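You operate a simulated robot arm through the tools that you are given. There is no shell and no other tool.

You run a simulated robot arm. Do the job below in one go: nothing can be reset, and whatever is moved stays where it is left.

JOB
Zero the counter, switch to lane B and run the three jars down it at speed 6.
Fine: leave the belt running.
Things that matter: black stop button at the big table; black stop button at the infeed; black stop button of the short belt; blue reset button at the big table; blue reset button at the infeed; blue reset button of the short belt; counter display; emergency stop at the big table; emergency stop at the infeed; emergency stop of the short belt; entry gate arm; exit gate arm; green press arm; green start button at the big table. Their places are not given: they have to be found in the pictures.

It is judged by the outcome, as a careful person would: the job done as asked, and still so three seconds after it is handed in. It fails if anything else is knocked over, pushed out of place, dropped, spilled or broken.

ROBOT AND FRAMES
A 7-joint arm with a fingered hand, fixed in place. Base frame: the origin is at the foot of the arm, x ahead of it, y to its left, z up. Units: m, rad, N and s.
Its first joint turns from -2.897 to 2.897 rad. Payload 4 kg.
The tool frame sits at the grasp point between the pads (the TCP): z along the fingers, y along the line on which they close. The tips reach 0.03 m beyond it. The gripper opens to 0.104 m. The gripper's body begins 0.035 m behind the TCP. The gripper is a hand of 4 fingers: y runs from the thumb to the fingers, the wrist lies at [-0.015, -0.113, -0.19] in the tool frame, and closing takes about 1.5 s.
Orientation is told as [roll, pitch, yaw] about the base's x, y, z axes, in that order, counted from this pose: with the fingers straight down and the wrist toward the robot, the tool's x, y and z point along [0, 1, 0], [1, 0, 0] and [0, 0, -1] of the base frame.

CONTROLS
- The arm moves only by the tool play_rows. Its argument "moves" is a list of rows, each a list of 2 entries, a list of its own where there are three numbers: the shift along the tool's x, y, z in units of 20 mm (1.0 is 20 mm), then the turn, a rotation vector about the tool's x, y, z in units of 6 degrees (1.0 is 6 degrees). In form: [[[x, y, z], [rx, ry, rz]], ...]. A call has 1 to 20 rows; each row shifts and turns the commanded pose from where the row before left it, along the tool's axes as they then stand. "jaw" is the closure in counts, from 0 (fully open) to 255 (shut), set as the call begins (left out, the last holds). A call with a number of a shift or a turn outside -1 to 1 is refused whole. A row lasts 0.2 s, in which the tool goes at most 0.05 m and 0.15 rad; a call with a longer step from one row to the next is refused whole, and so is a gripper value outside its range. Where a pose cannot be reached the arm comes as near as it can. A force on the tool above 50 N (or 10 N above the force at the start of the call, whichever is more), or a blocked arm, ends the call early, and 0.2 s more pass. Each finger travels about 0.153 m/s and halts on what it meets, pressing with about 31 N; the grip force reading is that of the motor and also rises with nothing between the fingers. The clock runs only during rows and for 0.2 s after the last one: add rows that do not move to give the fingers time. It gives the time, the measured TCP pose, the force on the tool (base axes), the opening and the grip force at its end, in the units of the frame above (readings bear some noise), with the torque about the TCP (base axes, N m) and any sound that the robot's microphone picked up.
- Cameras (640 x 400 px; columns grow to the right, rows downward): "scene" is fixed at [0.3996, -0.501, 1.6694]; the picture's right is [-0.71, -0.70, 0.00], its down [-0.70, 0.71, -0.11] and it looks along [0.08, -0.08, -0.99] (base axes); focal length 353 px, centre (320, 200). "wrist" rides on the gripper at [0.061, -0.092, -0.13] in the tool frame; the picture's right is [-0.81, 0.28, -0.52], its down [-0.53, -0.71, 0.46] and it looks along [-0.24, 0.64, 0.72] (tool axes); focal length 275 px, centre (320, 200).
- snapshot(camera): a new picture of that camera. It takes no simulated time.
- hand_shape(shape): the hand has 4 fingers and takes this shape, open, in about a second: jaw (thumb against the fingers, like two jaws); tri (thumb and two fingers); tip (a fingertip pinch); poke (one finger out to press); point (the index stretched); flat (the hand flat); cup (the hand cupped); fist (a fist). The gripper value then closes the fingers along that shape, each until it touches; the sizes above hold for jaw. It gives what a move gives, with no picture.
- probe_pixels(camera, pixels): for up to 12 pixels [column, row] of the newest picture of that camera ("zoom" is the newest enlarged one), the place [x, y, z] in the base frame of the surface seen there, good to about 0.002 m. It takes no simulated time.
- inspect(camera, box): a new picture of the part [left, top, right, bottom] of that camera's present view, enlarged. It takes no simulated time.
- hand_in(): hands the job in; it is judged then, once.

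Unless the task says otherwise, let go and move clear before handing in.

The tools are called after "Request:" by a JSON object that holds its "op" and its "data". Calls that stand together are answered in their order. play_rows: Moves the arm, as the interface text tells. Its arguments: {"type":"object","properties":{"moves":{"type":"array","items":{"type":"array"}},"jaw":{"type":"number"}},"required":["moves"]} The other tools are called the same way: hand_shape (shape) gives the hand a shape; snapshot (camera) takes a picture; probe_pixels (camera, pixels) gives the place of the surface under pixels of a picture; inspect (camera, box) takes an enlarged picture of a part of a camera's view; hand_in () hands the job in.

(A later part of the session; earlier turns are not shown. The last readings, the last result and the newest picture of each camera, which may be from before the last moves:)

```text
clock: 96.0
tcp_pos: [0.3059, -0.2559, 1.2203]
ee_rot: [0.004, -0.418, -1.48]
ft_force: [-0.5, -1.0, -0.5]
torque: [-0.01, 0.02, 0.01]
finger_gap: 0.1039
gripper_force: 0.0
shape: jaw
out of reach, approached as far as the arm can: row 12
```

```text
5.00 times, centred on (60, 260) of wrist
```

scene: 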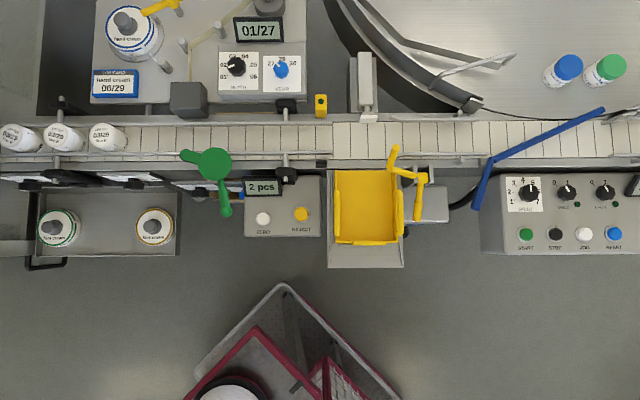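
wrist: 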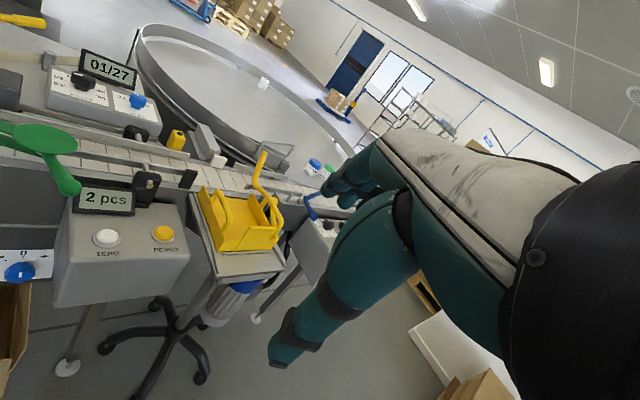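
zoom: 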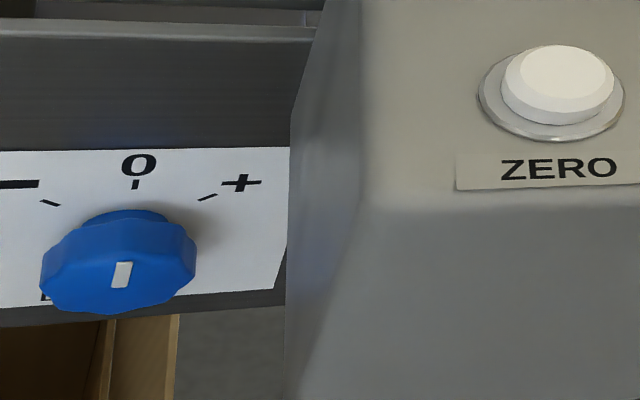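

Only "A" has been found so far, and the blue arm currently points straight at it. I'll get a closer look at the belt's right end and rim from the right-hand side to check for "B" next to it.

Request:
{"op": "play_rows", "data": {"moves": [[[-1, 0, -0.5], [0.5, 0, 0]], [[-1, 0, -0.5], [0.5, 0, 0]], [[-1, 0, -0.5], [0.5, 0, 0]], [[-1, 0, -0.5], [0.5, 0, 0]], [[-1, 0, -0.5], [0.5, 0, 0]], [[-1, 0, -0.5], [0.5, 0, 0]], [[-1, 0, -0.5], [0.5, 0, 0]], [[-1, 0, -0.5], [0.5, 0, 0]], [[-1, 0.7, 0], [0, 0, 0]], [[-1, 0.7, 0], [0, 0, 0]], [[-1, 0.7, 0], [0, 0, 0]], [[-1, 0.7, 0], [0, 0, 0]], [[-1, 0.7, 0], [0, 0, 0]], [[-1, 0.7, 0], [0, 0, 0]], [[-1, 0.7, 0], [0, 0, 0]], [[-1, 0.7, 0], [0, 0, 0]], [[-1, 0.7, 0], [0, 0, 0]], [[-1, 0.7, 0], [0, 0, 0]], [[-1, 0.7, 0], [0, 0, 0]], [[-1, 0.7, 0], [0, 0, 0]]]}}

Request:
{"op": "play_rows", "data": {"moves": [[[-1, 0.7, 0], [0, 0, 0]], [[-1, 0.7, 0], [0, 0, 0]], [[-1, 0.7, 0], [0, 0, 0]], [[-1, 0.7, 0], [0, 0, 0]], [[-1, 0.7, 0], [0, 0, 0]], [[-1, 0.7, 0.3], [0, 0, 0]], [[-0.5, 0.7, 0.3], [0, 0, 0]], [[-0.5, 0.7, 0.3], [0, 0, 0]], [[0, 0, 0], [-1, 0, 0]], [[0, 0, 0], [-1, 0, 0]], [[0, 0, 0], [-0.5, 0, 0]]]}}

Request:
{"op": "snapshot", "data": {"camera": "wrist"}}

Request:
{"op": "inspect", "data": {"camera": "wrist", "box": [100, 0, 400, 200]}}

```text
clock: 100.2
tcp_pos: [-0.0789, -0.4409, 1.2966]
ee_rot: [0.001, 0.0, -1.478]
ft_force: [0.0, 0.2, -0.4]
torque: [-0.03, 0.0, -0.03]
finger_gap: 0.1038
gripper_force: 0.0
shape: jaw
```

```text
clock: 102.6
tcp_pos: [-0.2066, -0.5683, 1.2795]
ee_rot: [0.002, -0.264, -1.476]
ft_force: [1.1, 0.0, -0.2]
torque: [-0.03, -0.01, -0.01]
finger_gap: 0.104
gripper_force: 0.1
shape: jaw
```

```text
taken
```

wrist: 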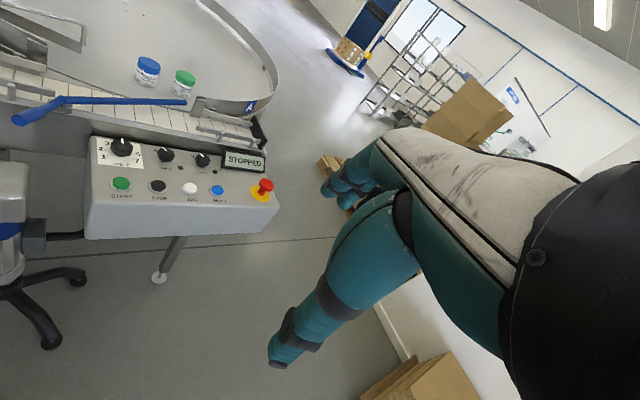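

```text
2.00 times, centred on (250, 100) of wrist
```

zoom: 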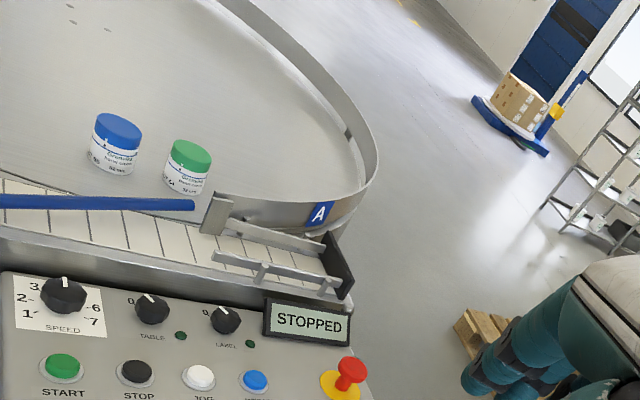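

The only letter here is "A" on the rim. I want to check the dark plate on the table's left-rear rim too, so I'll level the hand and move to the labeler side for a view from the left.

Request:
{"op": "play_rows", "data": {"moves": [[[1, -0.3, -0.3], [0.5, 0, 0]], [[1, -0.3, -0.3], [0.5, 0, 0]], [[1, -0.3, -0.3], [0.5, 0, 0]], [[1, -0.3, -0.3], [0.5, 0, 0]], [[1, -0.3, -0.3], [0.5, 0, 0]], [[1, 0, -0.2], [0, 0, 0]], [[1, 0, -0.2], [0, 0, 0]], [[1, 0, -0.2], [0, 0, 0]], [[1, 0, -0.2], [0, 0, 0]], [[1, 0, -0.2], [0, 0, 0]], [[1, 0, -0.2], [0, 0, 0]], [[1, 0, 0], [0, 0, 0]], [[1, 0, 0], [0, 0, 0]], [[1, 0, 0], [0, 0, 0]], [[1, 0, 0], [0, 0, 0]], [[1, 0, 0], [0, 0, 0]], [[1, 0, 0], [0, 0, 0]], [[1, 0, 0], [0, 0, 0]], [[1, 0, 0], [0, 0, 0]], [[1, 0, 0], [0, 0, 0]]]}}

Request:
{"op": "play_rows", "data": {"moves": [[[1, 0, 0], [0, 0, 0]], [[1, 0, 0], [0, 0, 0]], [[1, 0, 0], [0, 0, 0]], [[1, 0, 0], [0, 0, 0]], [[1, 0, 0], [0, 0, 0]], [[1, 0, 0], [0, 0, 0]], [[1, 0, 0], [0, 0, 0]], [[1, 0, 0], [0, 0, 0]], [[1, 0, 0], [0, 0, 0]], [[1, 0, 0], [0, 0, 0]], [[1, 0, 0], [0, 0, 0]], [[1, 0, 0], [0, 0, 0]], [[1, 0, 0], [0, 0, 0]], [[1, 0, 0], [0, 0, 0]], [[1, 0, 0], [0, 0, 0]], [[1, 0, 0], [0, 0, 0]], [[1, 0, 0], [0, 0, 0]], [[1, 0, 0], [0, 0, 0]], [[1, 0, 0], [0, 0, 0]], [[1, 0, 0], [0, 0, 0]]]}}

Request:
{"op": "snapshot", "data": {"camera": "wrist"}}

Request:
{"op": "inspect", "data": {"camera": "wrist", "box": [180, 0, 420, 160]}}

```text
clock: 106.8
tcp_pos: [0.1877, -0.4945, 1.3285]
ee_rot: [0.004, 0.0, -1.475]
ft_force: [0.8, 0.9, 0.2]
torque: [-0.04, 0.01, -0.03]
finger_gap: 0.1039
gripper_force: 0.0
shape: jaw
```

```text
clock: 111.0
tcp_pos: [0.5861, -0.4574, 1.3306]
ee_rot: [0.003, -0.001, -1.477]
ft_force: [0.6, -1.4, 0.4]
torque: [0.01, 0.01, 0.0]
finger_gap: 0.1039
gripper_force: 0.0
shape: jaw
```

```text
taken
```

wrist: 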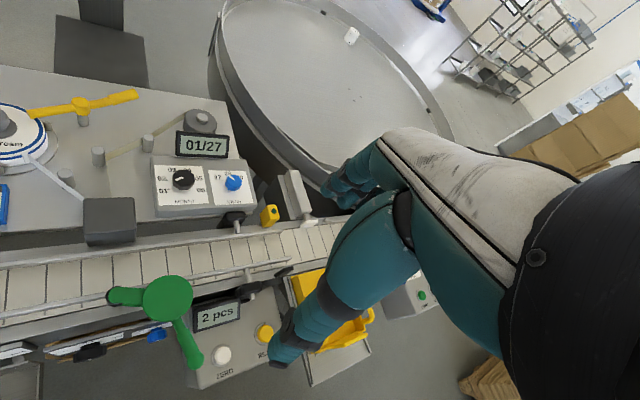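

```text
2.50 times, centred on (300, 80) of wrist
```

zoom: 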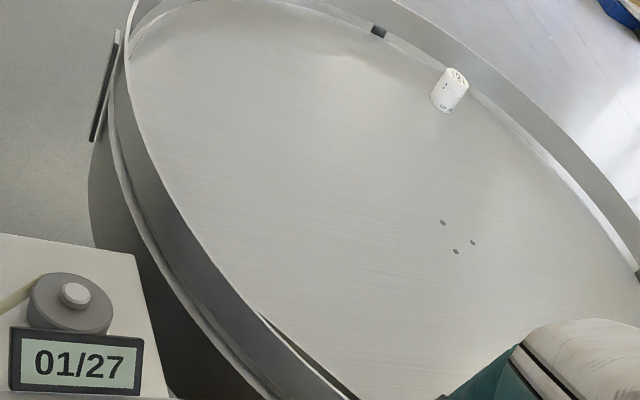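

The plate outside the left rim is at about pixel (224,32). I'll probe it and the rim, and move further left to see its face.

Request:
{"op": "probe_pixels", "data": {"camera": "wrist", "pixels": [[222, 35], [217, 45], [226, 15], [350, 35], [310, 10], [240, 60]]}}

Request:
{"op": "play_rows", "data": {"moves": [[[1, 0, -0.3], [0, 0, 0]], [[1, 0, -0.3], [0, 0, 0]], [[1, 0, -0.3], [0, 0, 0]], [[1, 0, -0.3], [0, 0, 0]], [[1, 0, -0.3], [0, 0, 0]], [[1, 0, -0.3], [0, 0, 0]], [[1, 0, -0.3], [0, 0, 0]], [[1, 0, -0.3], [0, 0, 0]], [[1, 0, -0.3], [0, 0, 0]], [[0, 0, 0], [-1, 0, 0]], [[0, 0, 0], [-1, 0, 0]], [[0, 0, 0], [-1, 0, 0]]]}}

Request:
{"op": "snapshot", "data": {"camera": "wrist"}}

Request:
{"op": "inspect", "data": {"camera": "wrist", "box": [180, 0, 420, 160]}}

```text
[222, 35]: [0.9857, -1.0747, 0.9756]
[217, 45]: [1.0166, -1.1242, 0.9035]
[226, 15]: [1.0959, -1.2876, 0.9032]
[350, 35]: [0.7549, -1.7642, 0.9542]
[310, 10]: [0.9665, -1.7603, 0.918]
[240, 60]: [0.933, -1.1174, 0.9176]
```

```text
clock: 113.6
tcp_pos: [0.7653, -0.4412, 1.3843]
ee_rot: [0.002, -0.314, -1.477]
ft_force: [-0.3, -0.5, 0.4]
torque: [-0.01, 0.0, 0.0]
finger_gap: 0.1035
gripper_force: 0.0
shape: jaw
```

```text
taken
```

wrist: 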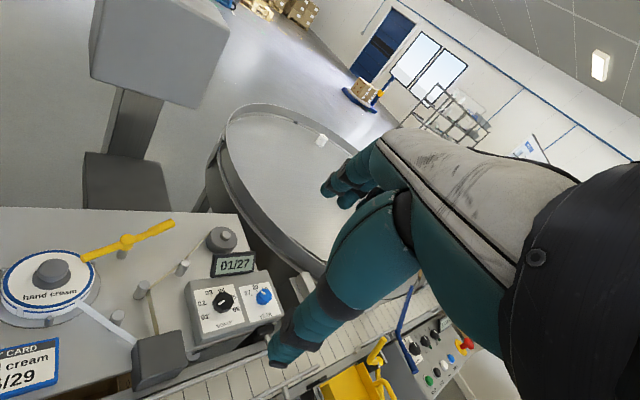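

```text
2.50 times, centred on (300, 80) of wrist
```

zoom: 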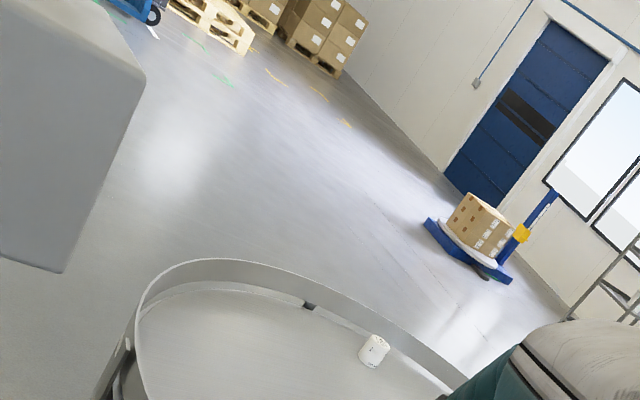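

Request:
{"op": "inspect", "data": {"camera": "wrist", "box": [190, 110, 270, 190]}}

Request:
{"op": "inspect", "data": {"camera": "wrist", "box": [320, 260, 520, 400]}}

Request:
{"op": "inspect", "data": {"camera": "wrist", "box": [0, 200, 300, 400]}}

```text
5.00 times, centred on (230, 150) of wrist
```

zoom: 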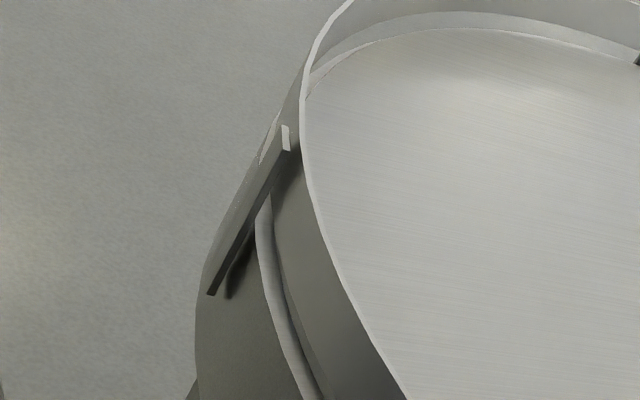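

```text
2.86 times, centred on (420, 330) of wrist
```

zoom: 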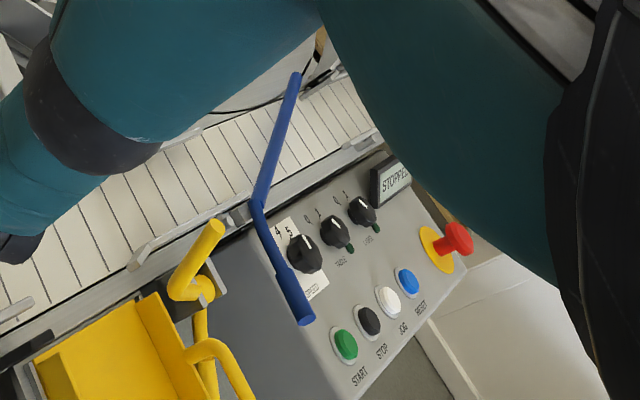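

```text
2.00 times, centred on (150, 300) of wrist
```

zoom: 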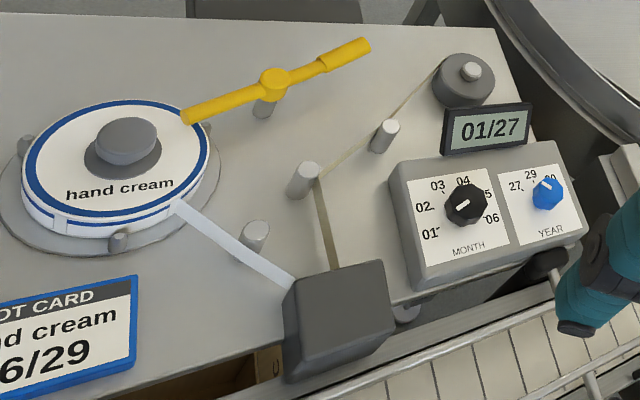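

No lane "B" marking is visible anywhere reachable; "A" is on the table rim that the blue arm now points at, so lane B must be the straight run to the belt's end pocket with the blue arm swung clear. I'll start with the counter: level the hand, move over the ZERO button (about [0.520,-0.446,0.895]) and take the poke shape.

Request:
{"op": "play_rows", "data": {"moves": [[[0, 0, 0], [1, 0, 0]], [[0, 0, 0], [1, 0, 0]], [[0, 0, 0], [1, 0, 0]], [[-1, 0, 0.3], [0, 0, -1]], [[-1, 0, 0.3], [0, 0, -1]], [[-1, 0, 0.3], [0, 0, -1]], [[-1, 0, 0.3], [0, 0, -1]], [[-1, 0, 0.3], [0, 0, -1]], [[-1, 0, 0.3], [0, 0, -1]], [[-1, 0, 0.3], [0, 0, -1]], [[-1, 0, 0.3], [0, 0, 0]], [[-1, 0, 0.3], [0, 0, 0]]]}}

Request:
{"op": "hand_shape", "data": {"shape": "poke"}}

Request:
{"op": "snapshot", "data": {"camera": "wrist"}}

Request:
{"op": "snapshot", "data": {"camera": "scene"}}

```text
clock: 116.2
tcp_pos: [0.6123, -0.5243, 1.3303]
ee_rot: [0.003, -0.002, -0.744]
ft_force: [-0.2, -0.2, 0.0]
torque: [-0.01, 0.01, -0.02]
finger_gap: 0.1038
gripper_force: 0.1
shape: jaw
```

```text
clock: 117.1
tcp_pos: [0.6134, -0.5248, 1.3302]
ee_rot: [0.003, -0.002, -0.744]
ft_force: [0.3, -0.1, 0.1]
torque: [0.02, -0.03, 0.01]
finger_gap: 0.0003
gripper_force: 0.0
shape: poke
```

```text
taken
```

wrist: 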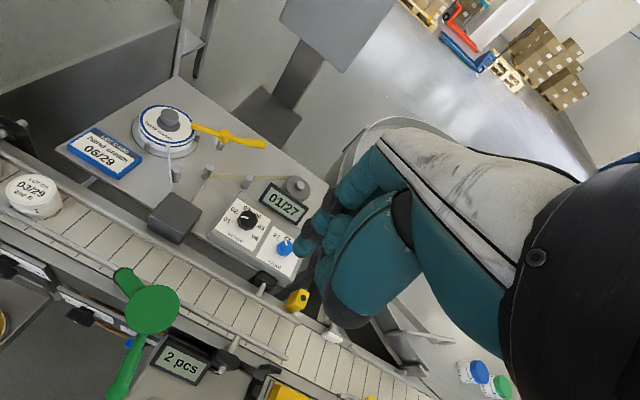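

```text
taken
```

scene: 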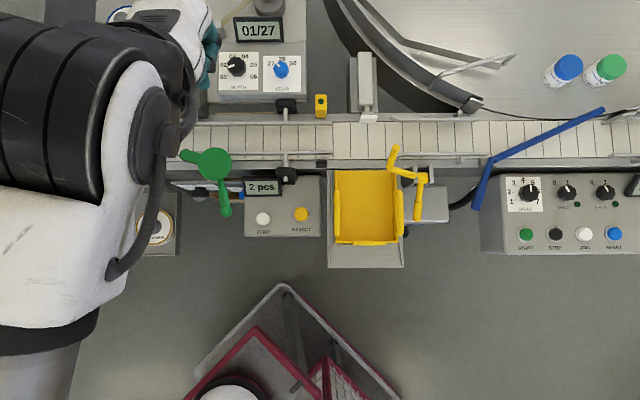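

The poke shape is on; I'll enlarge the wrist view to see which finger is extended and probe its tip.

Request:
{"op": "inspect", "data": {"camera": "wrist", "box": [250, 140, 450, 340]}}

Request:
{"op": "inspect", "data": {"camera": "scene", "box": [120, 0, 260, 110]}}

Request:
{"op": "probe_pixels", "data": {"camera": "wrist", "pixels": [[322, 222], [312, 232], [304, 244], [350, 195], [340, 300], [365, 260], [325, 270], [330, 240]]}}

```text
2.00 times, centred on (350, 240) of wrist
```

zoom: 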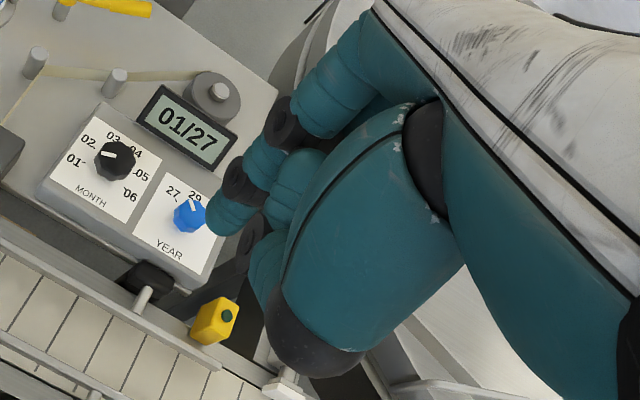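

```text
3.64 times, centred on (190, 55) of scene
```

zoom: 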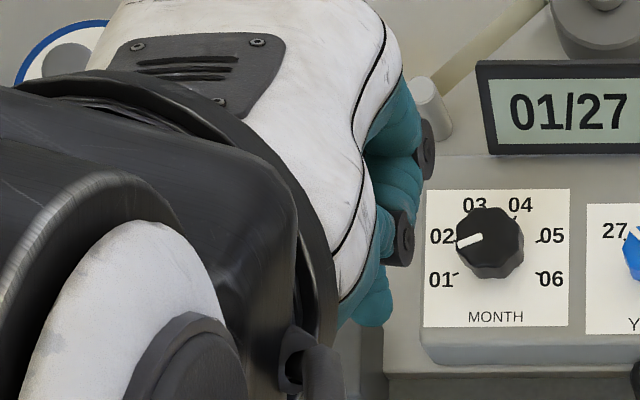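

```text
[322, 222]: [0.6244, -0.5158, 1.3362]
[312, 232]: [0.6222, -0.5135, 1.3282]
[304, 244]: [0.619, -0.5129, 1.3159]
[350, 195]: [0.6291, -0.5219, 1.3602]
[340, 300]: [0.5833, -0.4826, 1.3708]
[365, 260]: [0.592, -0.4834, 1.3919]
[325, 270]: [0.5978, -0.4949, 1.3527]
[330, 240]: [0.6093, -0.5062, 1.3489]
```

The extended index tip is essentially at the TCP (probe at [0.619,-0.513,1.316] on its near surface). I'll move laterally over ZERO and descend to z≈1.0.

Request:
{"op": "play_rows", "data": {"moves": [[[-0.1, -0.9, 0], [0, 0, 0]], [[-0.1, -0.9, 0], [0, 0, 0]], [[-0.1, -0.9, 0], [0, 0, 0]], [[-0.1, -0.9, 0], [0, 0, 0]], [[-0.1, -0.9, 0], [0, 0, 0]], [[-0.1, -0.9, 0], [0, 0, 0]], [[0, -0.85, 0], [0, 0, 0]], [[0, 0, 1], [0, 0, 0]], [[0, 0, 1], [0, 0, 0]], [[0, 0, 1], [0, 0, 0]], [[0, 0, 1], [0, 0, 0]], [[0, 0, 1], [0, 0, 0]], [[0, 0, 1], [0, 0, 0]], [[0, 0, 1], [0, 0, 0]], [[0, 0, 1], [0, 0, 0]], [[0, 0, 1], [0, 0, 0]], [[0, 0, 1], [0, 0, 0]], [[0, 0, 1], [0, 0, 0]], [[0, 0, 1], [0, 0, 0]]]}}

Request:
{"op": "snapshot", "data": {"camera": "wrist"}}

Request:
{"op": "snapshot", "data": {"camera": "scene"}}

```text
clock: 121.1
tcp_pos: [0.5134, -0.4489, 1.0892]
ee_rot: [0.002, -0.002, -0.745]
ft_force: [1.1, 0.4, 0.0]
torque: [-0.02, 0.0, 0.0]
finger_gap: 0.0
gripper_force: 0.0
shape: poke
```

```text
taken
```

wrist: 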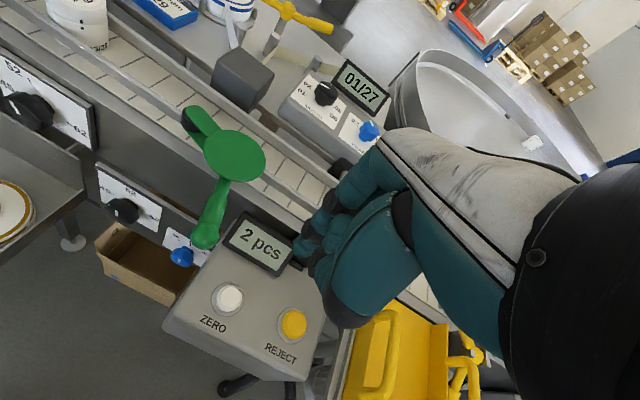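

```text
taken
```

scene: 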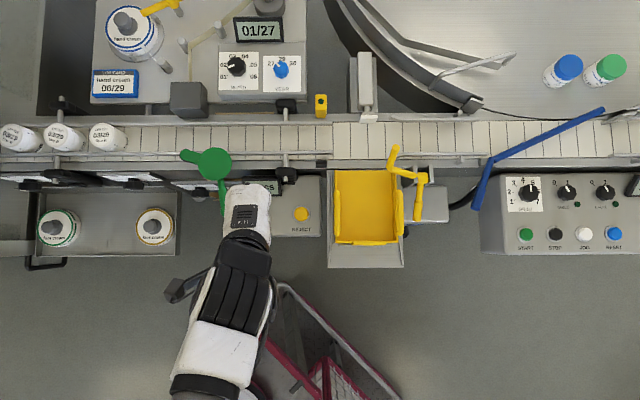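

The index tip is near (303,250) in the wrist view and ZERO is at (228,298). I'll probe both to align.

Request:
{"op": "probe_pixels", "data": {"camera": "wrist", "pixels": [[228, 294], [222, 300], [236, 296], [303, 246], [300, 252], [310, 234], [220, 330], [200, 232], [178, 255]]}}

Request:
{"op": "inspect", "data": {"camera": "wrist", "box": [160, 160, 380, 380]}}

```text
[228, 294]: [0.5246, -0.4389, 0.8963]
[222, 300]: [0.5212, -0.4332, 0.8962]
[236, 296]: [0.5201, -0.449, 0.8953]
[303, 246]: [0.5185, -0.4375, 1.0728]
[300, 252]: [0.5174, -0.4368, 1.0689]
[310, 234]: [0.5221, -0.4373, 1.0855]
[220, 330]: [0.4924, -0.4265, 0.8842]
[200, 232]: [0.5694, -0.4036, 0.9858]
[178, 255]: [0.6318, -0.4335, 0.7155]
```

```text
1.82 times, centred on (270, 270) of wrist
```

zoom: 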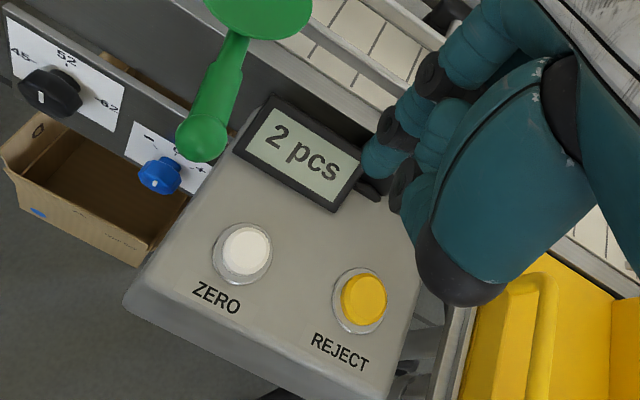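

The finger axis is about 4 mm off the ZERO centre (≈[0.521,-0.443]); I'll correct that and descend to just above the button, then press slowly.

Request:
{"op": "play_rows", "data": {"moves": [[[0.15, -0.1, 1], [0, 0, 0]], [[0, 0, 1], [0, 0, 0]], [[0, 0, 1], [0, 0, 0]], [[0, 0, 1], [0, 0, 0]], [[0, 0, 1], [0, 0, 0]], [[0, 0, 1], [0, 0, 0]], [[0, 0, 1], [0, 0, 0]]]}}

Request:
{"op": "inspect", "data": {"camera": "wrist", "box": [160, 160, 380, 380]}}

```text
clock: 122.7
tcp_pos: [0.5134, -0.4461, 0.9495]
ee_rot: [0.002, -0.004, -0.743]
ft_force: [-0.4, -0.2, 0.0]
torque: [0.01, 0.04, 0.01]
finger_gap: 0.0
gripper_force: 0.0
shape: poke
```

```text
1.82 times, centred on (270, 270) of wrist
```

zoom: 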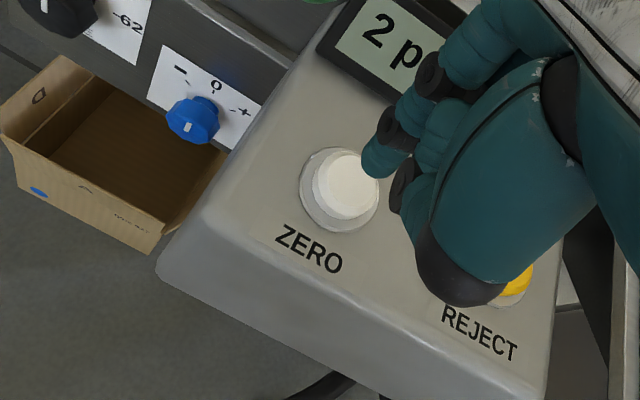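

The tip is just above ZERO; I'll press down in small steps and watch the force.

Request:
{"op": "play_rows", "data": {"moves": [[[0, 0, 0.3], [0, 0, 0]], [[0, 0, 0.3], [0, 0, 0]], [[0, 0, 0.3], [0, 0, 0]], [[0, 0, 0.3], [0, 0, 0]], [[0, 0, 0.3], [0, 0, 0]]]}}

Request:
{"op": "inspect", "data": {"camera": "wrist", "box": [160, 160, 380, 380]}}

```text
clock: 123.9
tcp_pos: [0.516, -0.4449, 0.9202]
ee_rot: [0.002, -0.005, -0.743]
ft_force: [-0.9, 0.6, 6.4]
torque: [0.01, -0.06, 0.03]
finger_gap: 0.0001
gripper_force: 0.1
shape: poke
heard: click
```

```text
1.82 times, centred on (270, 270) of wrist
```

zoom: 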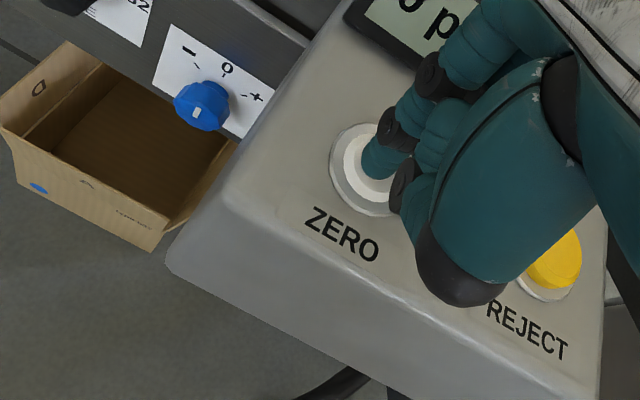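

A click was heard and the display now shows "0 p…". I'll lift off and confirm.

Request:
{"op": "play_rows", "data": {"moves": [[[0, 0, -0.5], [0, 0, 0]], [[0, 0, -1], [0, 0, 0]], [[0, 0, -1], [0, 0, 0]], [[0, 0, -1], [0, 0, 0]], [[0, 0, -1], [0, 0, 0]], [[0, 0, -1], [0, 0, 0]], [[0, 0, -1], [0, 0, 0]], [[0, 0, -1], [0, 0, 0]], [[0, 0, -1], [0, 0, 0]], [[0, 0, -1], [0, 0, 0]]]}}

Request:
{"op": "snapshot", "data": {"camera": "wrist"}}

```text
clock: 126.1
tcp_pos: [0.5136, -0.4438, 1.11]
ee_rot: [0.003, -0.003, -0.744]
ft_force: [-0.4, 1.0, 0.5]
torque: [0.02, 0.02, -0.01]
finger_gap: 0.0
gripper_force: 0.2
shape: poke
```

```text
taken
```

wrist: 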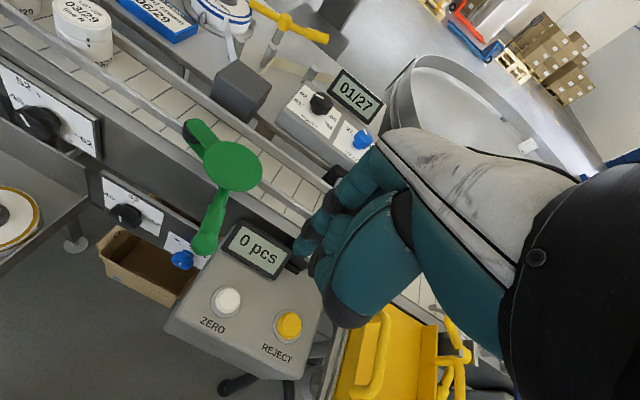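

The counter reads "0 pcs". Next I'll go over toward the blue arm for a close look at its pivot before moving it.

Request:
{"op": "play_rows", "data": {"moves": [[[-0.95, -0.31, -0.4], [0, 0, 0]], [[-0.95, -0.31, -0.4], [0, 0, 0]], [[-0.95, -0.31, -0.4], [0, 0, 0]], [[-0.95, -0.31, -0.4], [0, 0, 0]], [[-0.95, -0.31, -0.4], [0, 0, 0]], [[-0.95, -0.31, -0.4], [0, 0, 0]], [[-0.95, -0.31, -0.2], [0, 0, 0]], [[-0.95, -0.31, -0.2], [0, 0, 0]], [[-0.95, -0.31, -0.2], [0, 0, 0]], [[-0.95, -0.31, -0.2], [0, 0, 0]], [[-0.95, -0.31, -0.2], [0, 0, 0]], [[-0.95, -0.31, -0.2], [0, 0, 0]], [[-0.95, -0.31, 0], [0, 0, 0]], [[-0.95, -0.31, 0], [0, 0, 0]], [[-0.95, -0.31, 0], [0, 0, 0]], [[-0.95, -0.31, 0], [0, 0, 0]], [[-0.95, -0.31, 0], [0, 0, 0]], [[-0.95, -0.31, 0], [0, 0, 0]]]}}

Request:
{"op": "play_rows", "data": {"moves": [[[0, 0, 0], [0, 0, 1]], [[0, 0, 0], [0, 0, 1]], [[0, 0, 0], [0, 0, 1]], [[0, 0, 0], [0, 0, 1]], [[0, 0, 0], [0, 0, 1]], [[0, 0, 0], [0, 0, 1]], [[0, 0, 0], [0, 0, 1]]]}}

Request:
{"op": "snapshot", "data": {"camera": "wrist"}}

Request:
{"op": "inspect", "data": {"camera": "wrist", "box": [40, 0, 360, 200]}}

```text
clock: 129.9
tcp_pos: [0.2003, -0.62, 1.1807]
ee_rot: [0.001, -0.002, -0.745]
ft_force: [-0.3, -0.1, -0.5]
torque: [-0.04, -0.01, -0.01]
finger_gap: 0.0001
gripper_force: 0.0
shape: poke
```

```text
clock: 131.5
tcp_pos: [0.1997, -0.6214, 1.1809]
ee_rot: [0.004, 0.0, -1.479]
ft_force: [-0.4, -0.7, 0.2]
torque: [-0.01, -0.05, 0.0]
finger_gap: 0.0
gripper_force: 0.0
shape: poke
```

```text
taken
```

wrist: 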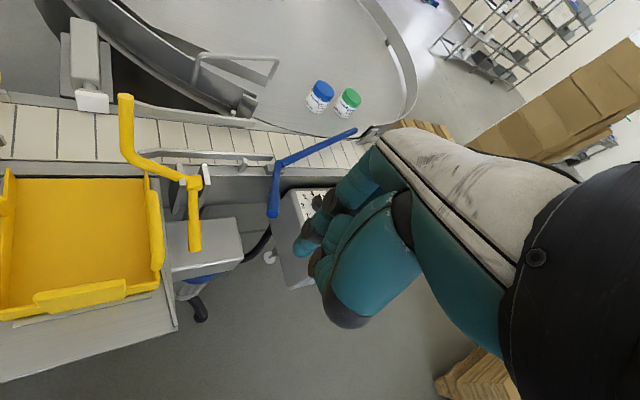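

```text
2.00 times, centred on (200, 100) of wrist
```

zoom: 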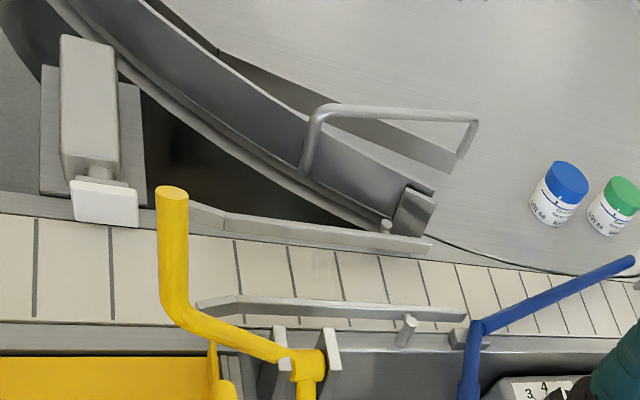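

No lane letters at the pivot either; the blue lever is clear. I'll bring the poke finger down on the panel side of the blue handle (≈[0.193,-0.799]) to push the handle upstream, which swings the arm parallel to the belt.

Request:
{"op": "play_rows", "data": {"moves": [[[-0.2, 0.95, 0], [0, 0, 0]], [[-0.2, 0.95, 0], [0, 0, 0]], [[-0.2, 0.95, 0], [0, 0, 0]], [[-0.2, 0.95, 0], [0, 0, 0]], [[-0.2, 0.95, 0], [0, 0, 0]], [[-0.2, 0.95, 0], [0, 0, 0]], [[-0.2, 0.95, 0], [0, 0, 0]], [[-0.2, 0.95, 0], [0, 0, 0]], [[0, 1, 0], [0, 0, 0]], [[0, 0, 1], [0, 0, 0]], [[0, 0, 1], [0, 0, 0]], [[0, 0, 1], [0, 0, 0]], [[0, 0, 1], [0, 0, 0]], [[0, 0, 1], [0, 0, 0]], [[0, 0, 1], [0, 0, 0]], [[0, 0, 1], [0, 0, 0]]]}}

Request:
{"op": "snapshot", "data": {"camera": "wrist"}}

Request:
{"op": "snapshot", "data": {"camera": "scene"}}

```text
clock: 134.9
tcp_pos: [0.1847, -0.7962, 1.0392]
ee_rot: [0.004, -0.001, -1.475]
ft_force: [-1.1, 0.3, -0.2]
torque: [-0.02, 0.0, 0.03]
finger_gap: 0.0001
gripper_force: 0.0
shape: poke
```

```text
taken
```

wrist: 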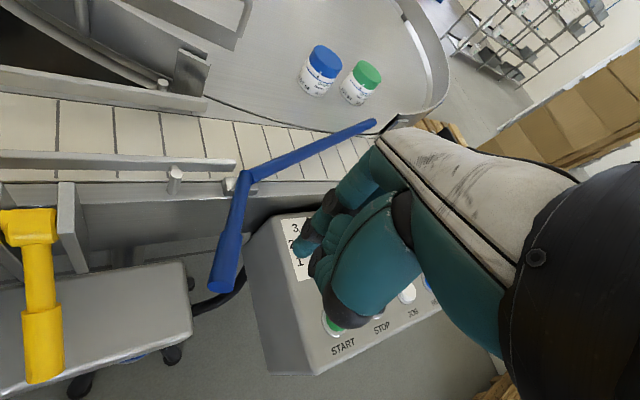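

```text
taken
```

scene: 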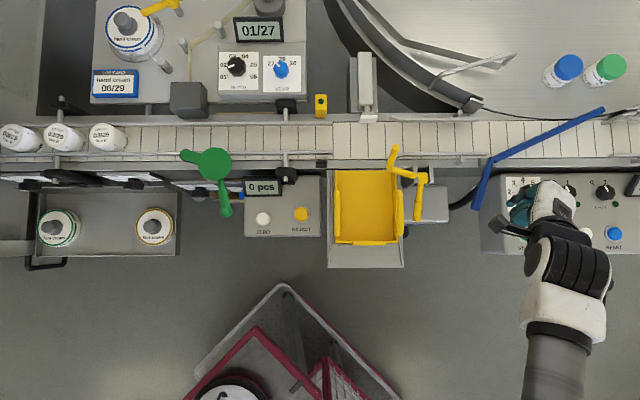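

The finger is beside the handle (wrist view handle tip (222,285), index tip (300,250)). I'll probe handle, fingertip and the panel's edge before going lower.

Request:
{"op": "probe_pixels", "data": {"camera": "wrist", "pixels": [[222, 270], [228, 240], [236, 210], [243, 180], [215, 285], [237, 285], [300, 250], [305, 240], [262, 250], [290, 250], [285, 232]]}}

Request:
{"op": "inspect", "data": {"camera": "wrist", "box": [180, 140, 400, 360]}}

```text
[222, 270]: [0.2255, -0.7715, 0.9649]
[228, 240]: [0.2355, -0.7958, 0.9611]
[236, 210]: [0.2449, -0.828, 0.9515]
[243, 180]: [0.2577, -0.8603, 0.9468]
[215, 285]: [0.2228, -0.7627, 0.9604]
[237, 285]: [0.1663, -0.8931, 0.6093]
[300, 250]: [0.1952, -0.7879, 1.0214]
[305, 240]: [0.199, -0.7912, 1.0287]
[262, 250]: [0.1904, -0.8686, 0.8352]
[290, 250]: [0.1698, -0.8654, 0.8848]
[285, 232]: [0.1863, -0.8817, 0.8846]
```

```text
1.82 times, centred on (290, 250) of wrist
```

zoom: 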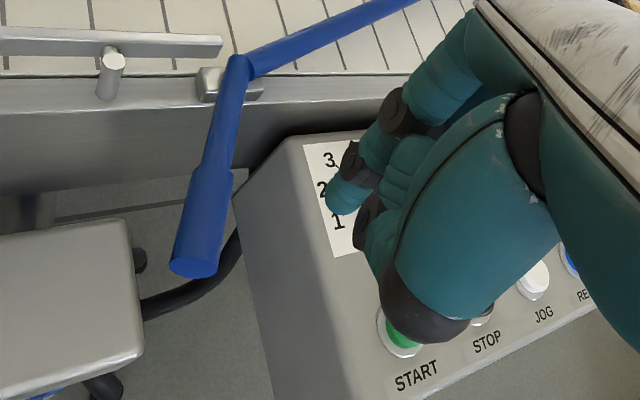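

The handle is ~4 cm from the finger axis with the panel top at z≈0.885. I'll lower to TCP z≈0.953 and push toward upstream in small steps, then look.

Request:
{"op": "play_rows", "data": {"moves": [[[0, 0, 0.8], [0, 0, 0]], [[0, 0, 0.8], [0, 0, 0]], [[0, 0, 0.8], [0, 0, 0]], [[0, 0, 0.8], [0, 0, 0]], [[0, 0, 0.8], [0, 0, 0]], [[0, 0, 0.25], [0, 0, 0]], [[0.3, -0.07, 0], [0, 0, 0]], [[0.3, -0.07, 0], [0, 0, 0]], [[0.3, -0.07, 0], [0, 0, 0]], [[0.3, -0.07, 0], [0, 0, 0]], [[0.3, -0.07, 0], [0, 0, 0]], [[0.3, -0.07, 0], [0, 0, 0]]]}}

Request:
{"op": "snapshot", "data": {"camera": "wrist"}}

Request:
{"op": "snapshot", "data": {"camera": "scene"}}

```text
clock: 137.5
tcp_pos: [0.2191, -0.7858, 0.9557]
ee_rot: [0.004, 0.0, -1.476]
ft_force: [-2.7, 0.1, -1.3]
torque: [-0.01, 0.05, -0.01]
finger_gap: 0.0
gripper_force: 0.0
shape: poke
```

```text
taken
```

wrist: 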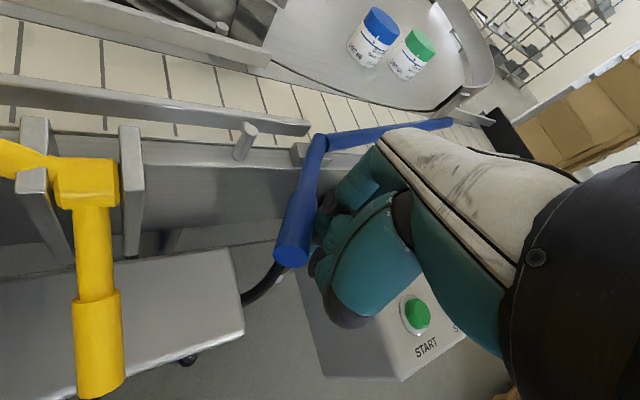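

```text
taken
```

scene: 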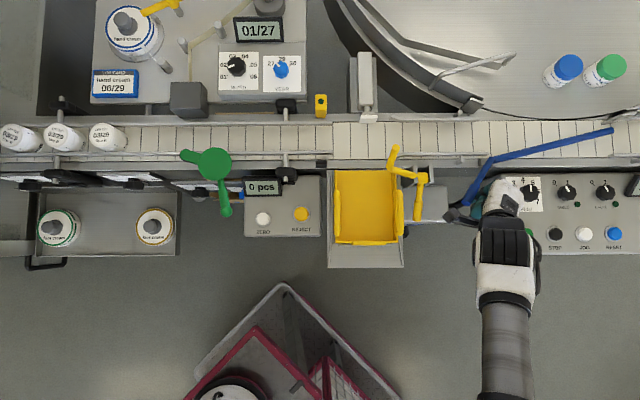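

The blue arm is swinging freely (tip now at scene (610,131), force ~3 N). I'll keep pushing.

Request:
{"op": "play_rows", "data": {"moves": [[[0.3, -0.07, 0], [0, 0, 0]], [[0.3, -0.07, 0], [0, 0, 0]], [[0.3, -0.07, 0], [0, 0, 0]]]}}

Request:
{"op": "snapshot", "data": {"camera": "scene"}}

Request:
{"op": "inspect", "data": {"camera": "scene", "box": [440, 90, 640, 220]}}

```text
clock: 138.3
tcp_pos: [0.2382, -0.7793, 0.9555]
ee_rot: [0.003, 0.0, -1.476]
ft_force: [-0.4, -0.2, 0.6]
torque: [0.0, -0.01, 0.02]
finger_gap: 0.0
gripper_force: 0.0
shape: poke
```

```text
taken
```

scene: 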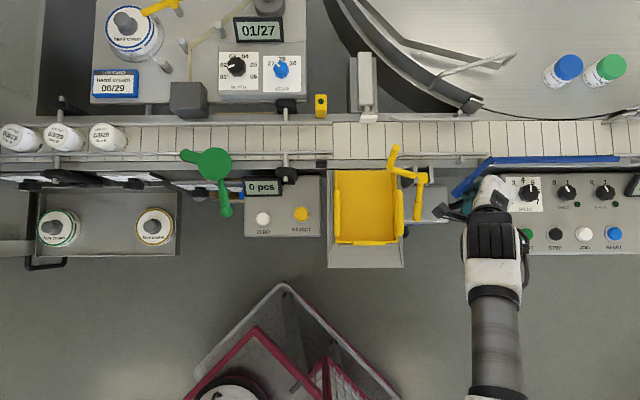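

```text
3.08 times, centred on (540, 155) of scene
```

zoom: 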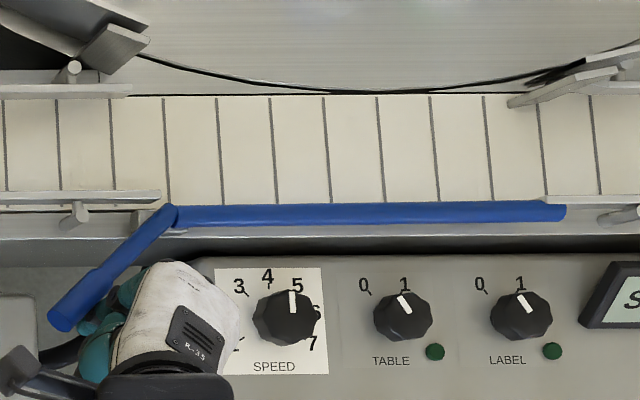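

The blue arm has snapped parallel to the belt, lining up between the left and right front rails (zoomed (170–565,215)), so the straight lane is open. I'll back the finger off and rise, then look closely at the SPEED dial.

Request:
{"op": "play_rows", "data": {"moves": [[[-0.7, 0.1, 0], [0, 0, 0]], [[-0.7, 0.1, 0], [0, 0, 0]], [[0, 0, -1], [0, 0, 0]], [[0, 0, -1], [0, 0, 0]], [[0, 0, -1], [0, 0, 0]], [[0, 0, -1], [0, 0, 0]], [[0, 0, -1], [0, 0, 0]], [[0, 0, -1], [0, 0, 0]], [[0, -1, -1], [0, 0, 0]], [[0, -1, -1], [0, 0, 0]], [[0, -1, -1], [0, 0, 0]], [[0, -1, 0], [0, 0, 0]], [[0, -1, 0], [0, 0, 0]]]}}

Request:
{"op": "hand_shape", "data": {"shape": "tip"}}

Request:
{"op": "snapshot", "data": {"camera": "wrist"}}

Request:
{"op": "snapshot", "data": {"camera": "scene"}}

Request:
{"op": "inspect", "data": {"camera": "scene", "box": [480, 140, 640, 260]}}

```text
clock: 141.1
tcp_pos: [0.2, -0.6851, 1.1353]
ee_rot: [0.003, 0.0, -1.476]
ft_force: [0.8, -0.6, -0.4]
torque: [-0.01, -0.02, 0.01]
finger_gap: 0.0002
gripper_force: 0.0
shape: poke
```

```text
clock: 142.0
tcp_pos: [0.1992, -0.6843, 1.1358]
ee_rot: [0.003, -0.001, -1.477]
ft_force: [-0.9, -0.3, -0.4]
torque: [0.0, -0.02, 0.04]
finger_gap: 0.104
gripper_force: 0.1
shape: tip
```

```text
taken
```

wrist: 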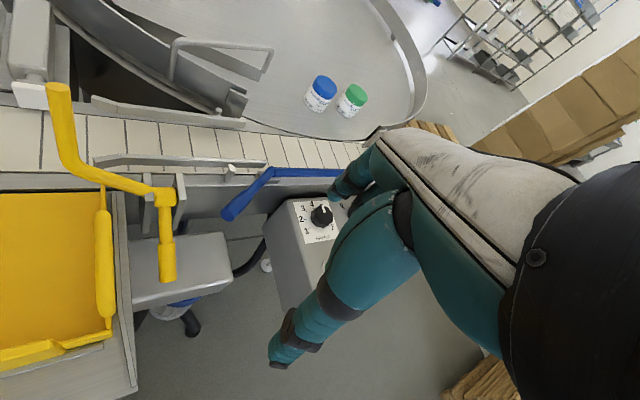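

```text
taken
```

scene: 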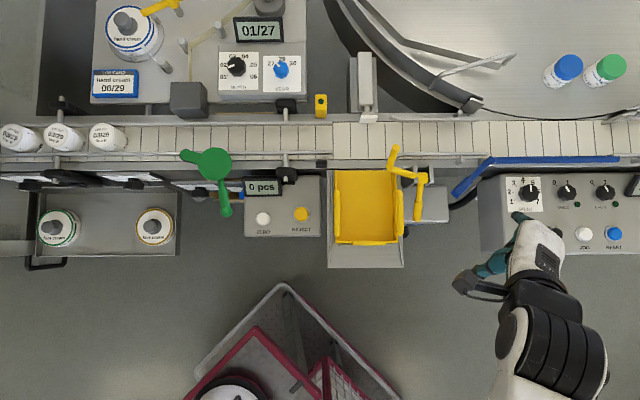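

```text
3.33 times, centred on (560, 200) of scene
```

zoom: 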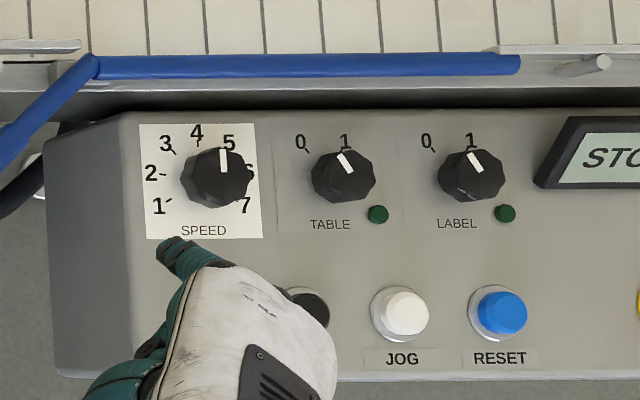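

The SPEED pointer appears vertical, i.e. at 4 (the "5" only looks near because of the viewing angle); TABLE and LABEL are at 0. I'll verify with an enlarged wrist view and probe the dial.

Request:
{"op": "inspect", "data": {"camera": "wrist", "box": [270, 180, 370, 260]}}

Request:
{"op": "probe_pixels", "data": {"camera": "wrist", "pixels": [[321, 214], [316, 206], [303, 208], [300, 220], [306, 231], [318, 239], [330, 238]]}}

Request:
{"op": "probe_pixels", "data": {"camera": "scene", "pixels": [[525, 193], [533, 193], [529, 186], [529, 200], [521, 200], [515, 208], [523, 179], [567, 192], [560, 208], [490, 215], [584, 234]]}}

```text
5.00 times, centred on (320, 220) of wrist
```

zoom: 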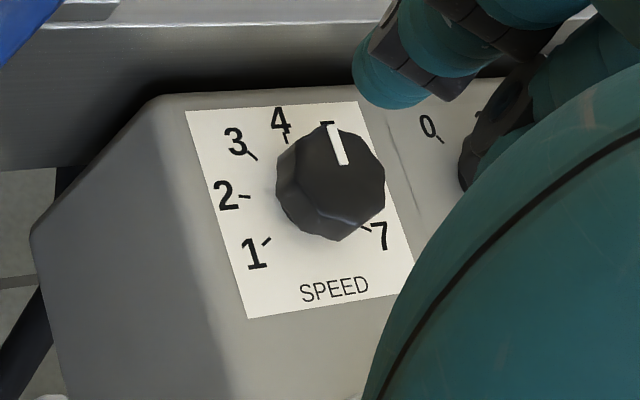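

```text
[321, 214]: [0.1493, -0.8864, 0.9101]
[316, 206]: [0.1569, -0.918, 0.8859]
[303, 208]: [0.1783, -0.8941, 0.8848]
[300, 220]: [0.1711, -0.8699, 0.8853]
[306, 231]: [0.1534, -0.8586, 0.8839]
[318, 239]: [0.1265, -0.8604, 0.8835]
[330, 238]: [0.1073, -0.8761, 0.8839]
```

```text
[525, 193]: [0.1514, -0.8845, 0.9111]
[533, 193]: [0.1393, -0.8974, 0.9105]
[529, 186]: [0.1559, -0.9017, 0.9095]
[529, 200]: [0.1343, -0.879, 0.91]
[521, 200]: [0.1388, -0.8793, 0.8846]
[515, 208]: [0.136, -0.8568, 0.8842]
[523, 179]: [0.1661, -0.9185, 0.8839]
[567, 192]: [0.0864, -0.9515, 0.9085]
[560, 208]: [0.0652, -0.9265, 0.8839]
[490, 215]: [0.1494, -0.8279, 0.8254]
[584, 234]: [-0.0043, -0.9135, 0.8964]
```

Request:
{"op": "probe_pixels", "data": {"camera": "zoom", "pixels": [[286, 137], [253, 157], [245, 197], [266, 240], [366, 229], [331, 128], [345, 162], [340, 180], [300, 190], [380, 190], [335, 215], [335, 235]]}}

```text
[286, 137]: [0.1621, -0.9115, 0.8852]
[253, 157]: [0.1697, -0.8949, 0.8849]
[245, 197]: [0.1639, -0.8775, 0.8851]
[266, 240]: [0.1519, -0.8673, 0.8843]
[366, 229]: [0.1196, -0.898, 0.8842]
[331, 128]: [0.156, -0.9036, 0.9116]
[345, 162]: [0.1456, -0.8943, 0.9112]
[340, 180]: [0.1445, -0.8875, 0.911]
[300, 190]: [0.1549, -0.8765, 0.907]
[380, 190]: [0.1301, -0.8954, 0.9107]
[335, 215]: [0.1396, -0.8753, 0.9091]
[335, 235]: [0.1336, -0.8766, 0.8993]
```

The dial's ticks give its centre ≈[0.144,-0.892], 40° per step, with the pointer at 4; so it needs +80° clockwise to reach 6. I'll inspect the pinch fingers' positions before grasping.

Request:
{"op": "inspect", "data": {"camera": "wrist", "box": [240, 140, 460, 400]}}

Request:
{"op": "probe_pixels", "data": {"camera": "wrist", "pixels": [[332, 192], [336, 187], [345, 178], [280, 364], [285, 350], [300, 330], [375, 240], [355, 185]]}}

```text
1.54 times, centred on (350, 270) of wrist
```

zoom: 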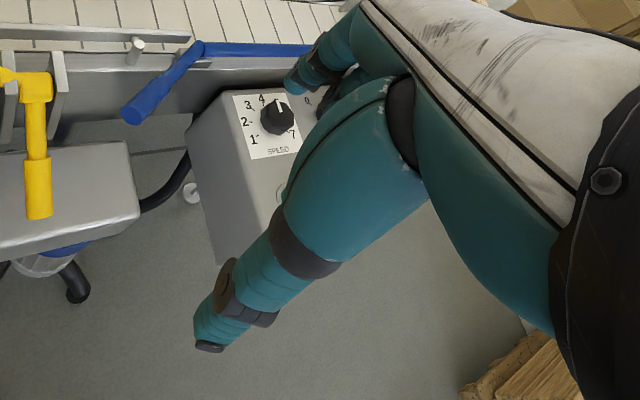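

```text
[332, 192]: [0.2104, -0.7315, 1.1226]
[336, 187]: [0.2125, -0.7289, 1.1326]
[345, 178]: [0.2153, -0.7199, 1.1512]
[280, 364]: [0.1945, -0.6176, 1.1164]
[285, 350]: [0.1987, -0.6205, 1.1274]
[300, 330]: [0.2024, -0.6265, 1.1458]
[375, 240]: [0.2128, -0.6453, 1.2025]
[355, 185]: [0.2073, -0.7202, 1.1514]
```

The pinch opens along the tool's y axis about the TCP. I'll part-close the fingers, move above the dial centre and descend to about 0.1 m above it to check alignment.

Request:
{"op": "play_rows", "data": {"moves": [[[-0.34, 0.92, 0], [0, 0, 0]], [[-0.34, 0.92, 0], [0, 0, 0]], [[-0.34, 0.92, 0], [0, 0, 0]], [[-0.34, 0.92, 0], [0, 0, 0]], [[-0.34, 0.92, 0], [0, 0, 0]], [[-0.34, 0.92, 0], [0, 0, 0]], [[-0.34, 0.92, 0], [0, 0, 0]], [[-0.34, 0.92, 0], [0, 0, 0]], [[-0.34, 0.92, 0], [0, 0, 0]], [[-0.34, 0.92, 0], [0, 0, 0]], [[-0.3, 0.88, 0], [0, 0, 0.2]], [[0, 0, 1], [0, 0, 0]], [[0, 0, 1], [0, 0, 0]], [[0, 0, 1], [0, 0, 0]], [[0, 0, 1], [0, 0, 0]]], "jaw": 130}}

Request:
{"op": "snapshot", "data": {"camera": "wrist"}}

Request:
{"op": "inspect", "data": {"camera": "wrist", "box": [240, 160, 440, 360]}}

Request:
{"op": "snapshot", "data": {"camera": "scene"}}

```text
clock: 145.2
tcp_pos: [0.1456, -0.8927, 1.0551]
ee_rot: [0.005, 0.0, -1.497]
ft_force: [0.8, -0.4, 0.1]
torque: [0.02, 0.02, 0.02]
finger_gap: 0.0515
gripper_force: 0.0
shape: tip
```

```text
taken
```

wrist: 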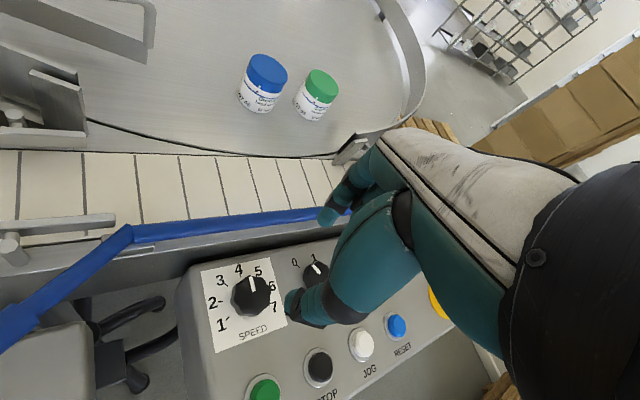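

```text
2.00 times, centred on (340, 260) of wrist
```

zoom: 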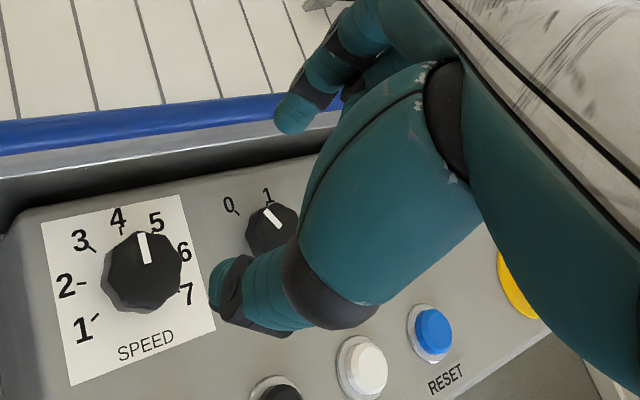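

```text
taken
```

scene: 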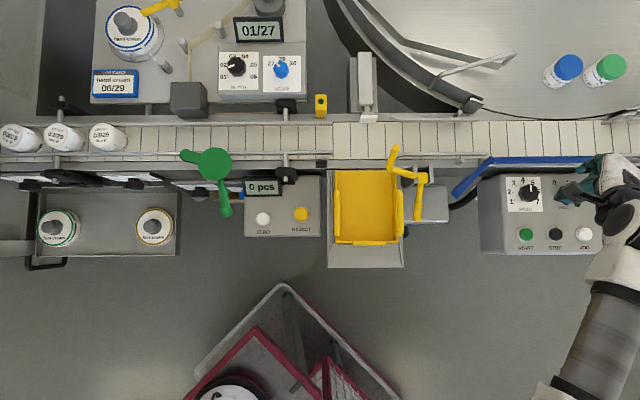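

Request:
{"op": "probe_pixels", "data": {"camera": "zoom", "pixels": [[121, 232], [152, 237], [179, 262], [180, 292], [98, 316], [85, 284], [141, 236], [148, 262], [215, 295], [225, 315], [288, 125], [300, 110]]}}

```text
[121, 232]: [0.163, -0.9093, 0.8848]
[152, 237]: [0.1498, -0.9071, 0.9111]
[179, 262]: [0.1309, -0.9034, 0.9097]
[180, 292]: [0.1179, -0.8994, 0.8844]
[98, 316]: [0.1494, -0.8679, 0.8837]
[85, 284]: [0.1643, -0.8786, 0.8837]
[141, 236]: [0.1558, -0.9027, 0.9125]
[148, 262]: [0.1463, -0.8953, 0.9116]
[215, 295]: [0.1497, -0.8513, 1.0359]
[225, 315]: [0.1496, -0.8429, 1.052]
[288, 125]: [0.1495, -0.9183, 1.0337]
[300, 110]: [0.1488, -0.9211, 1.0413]
```

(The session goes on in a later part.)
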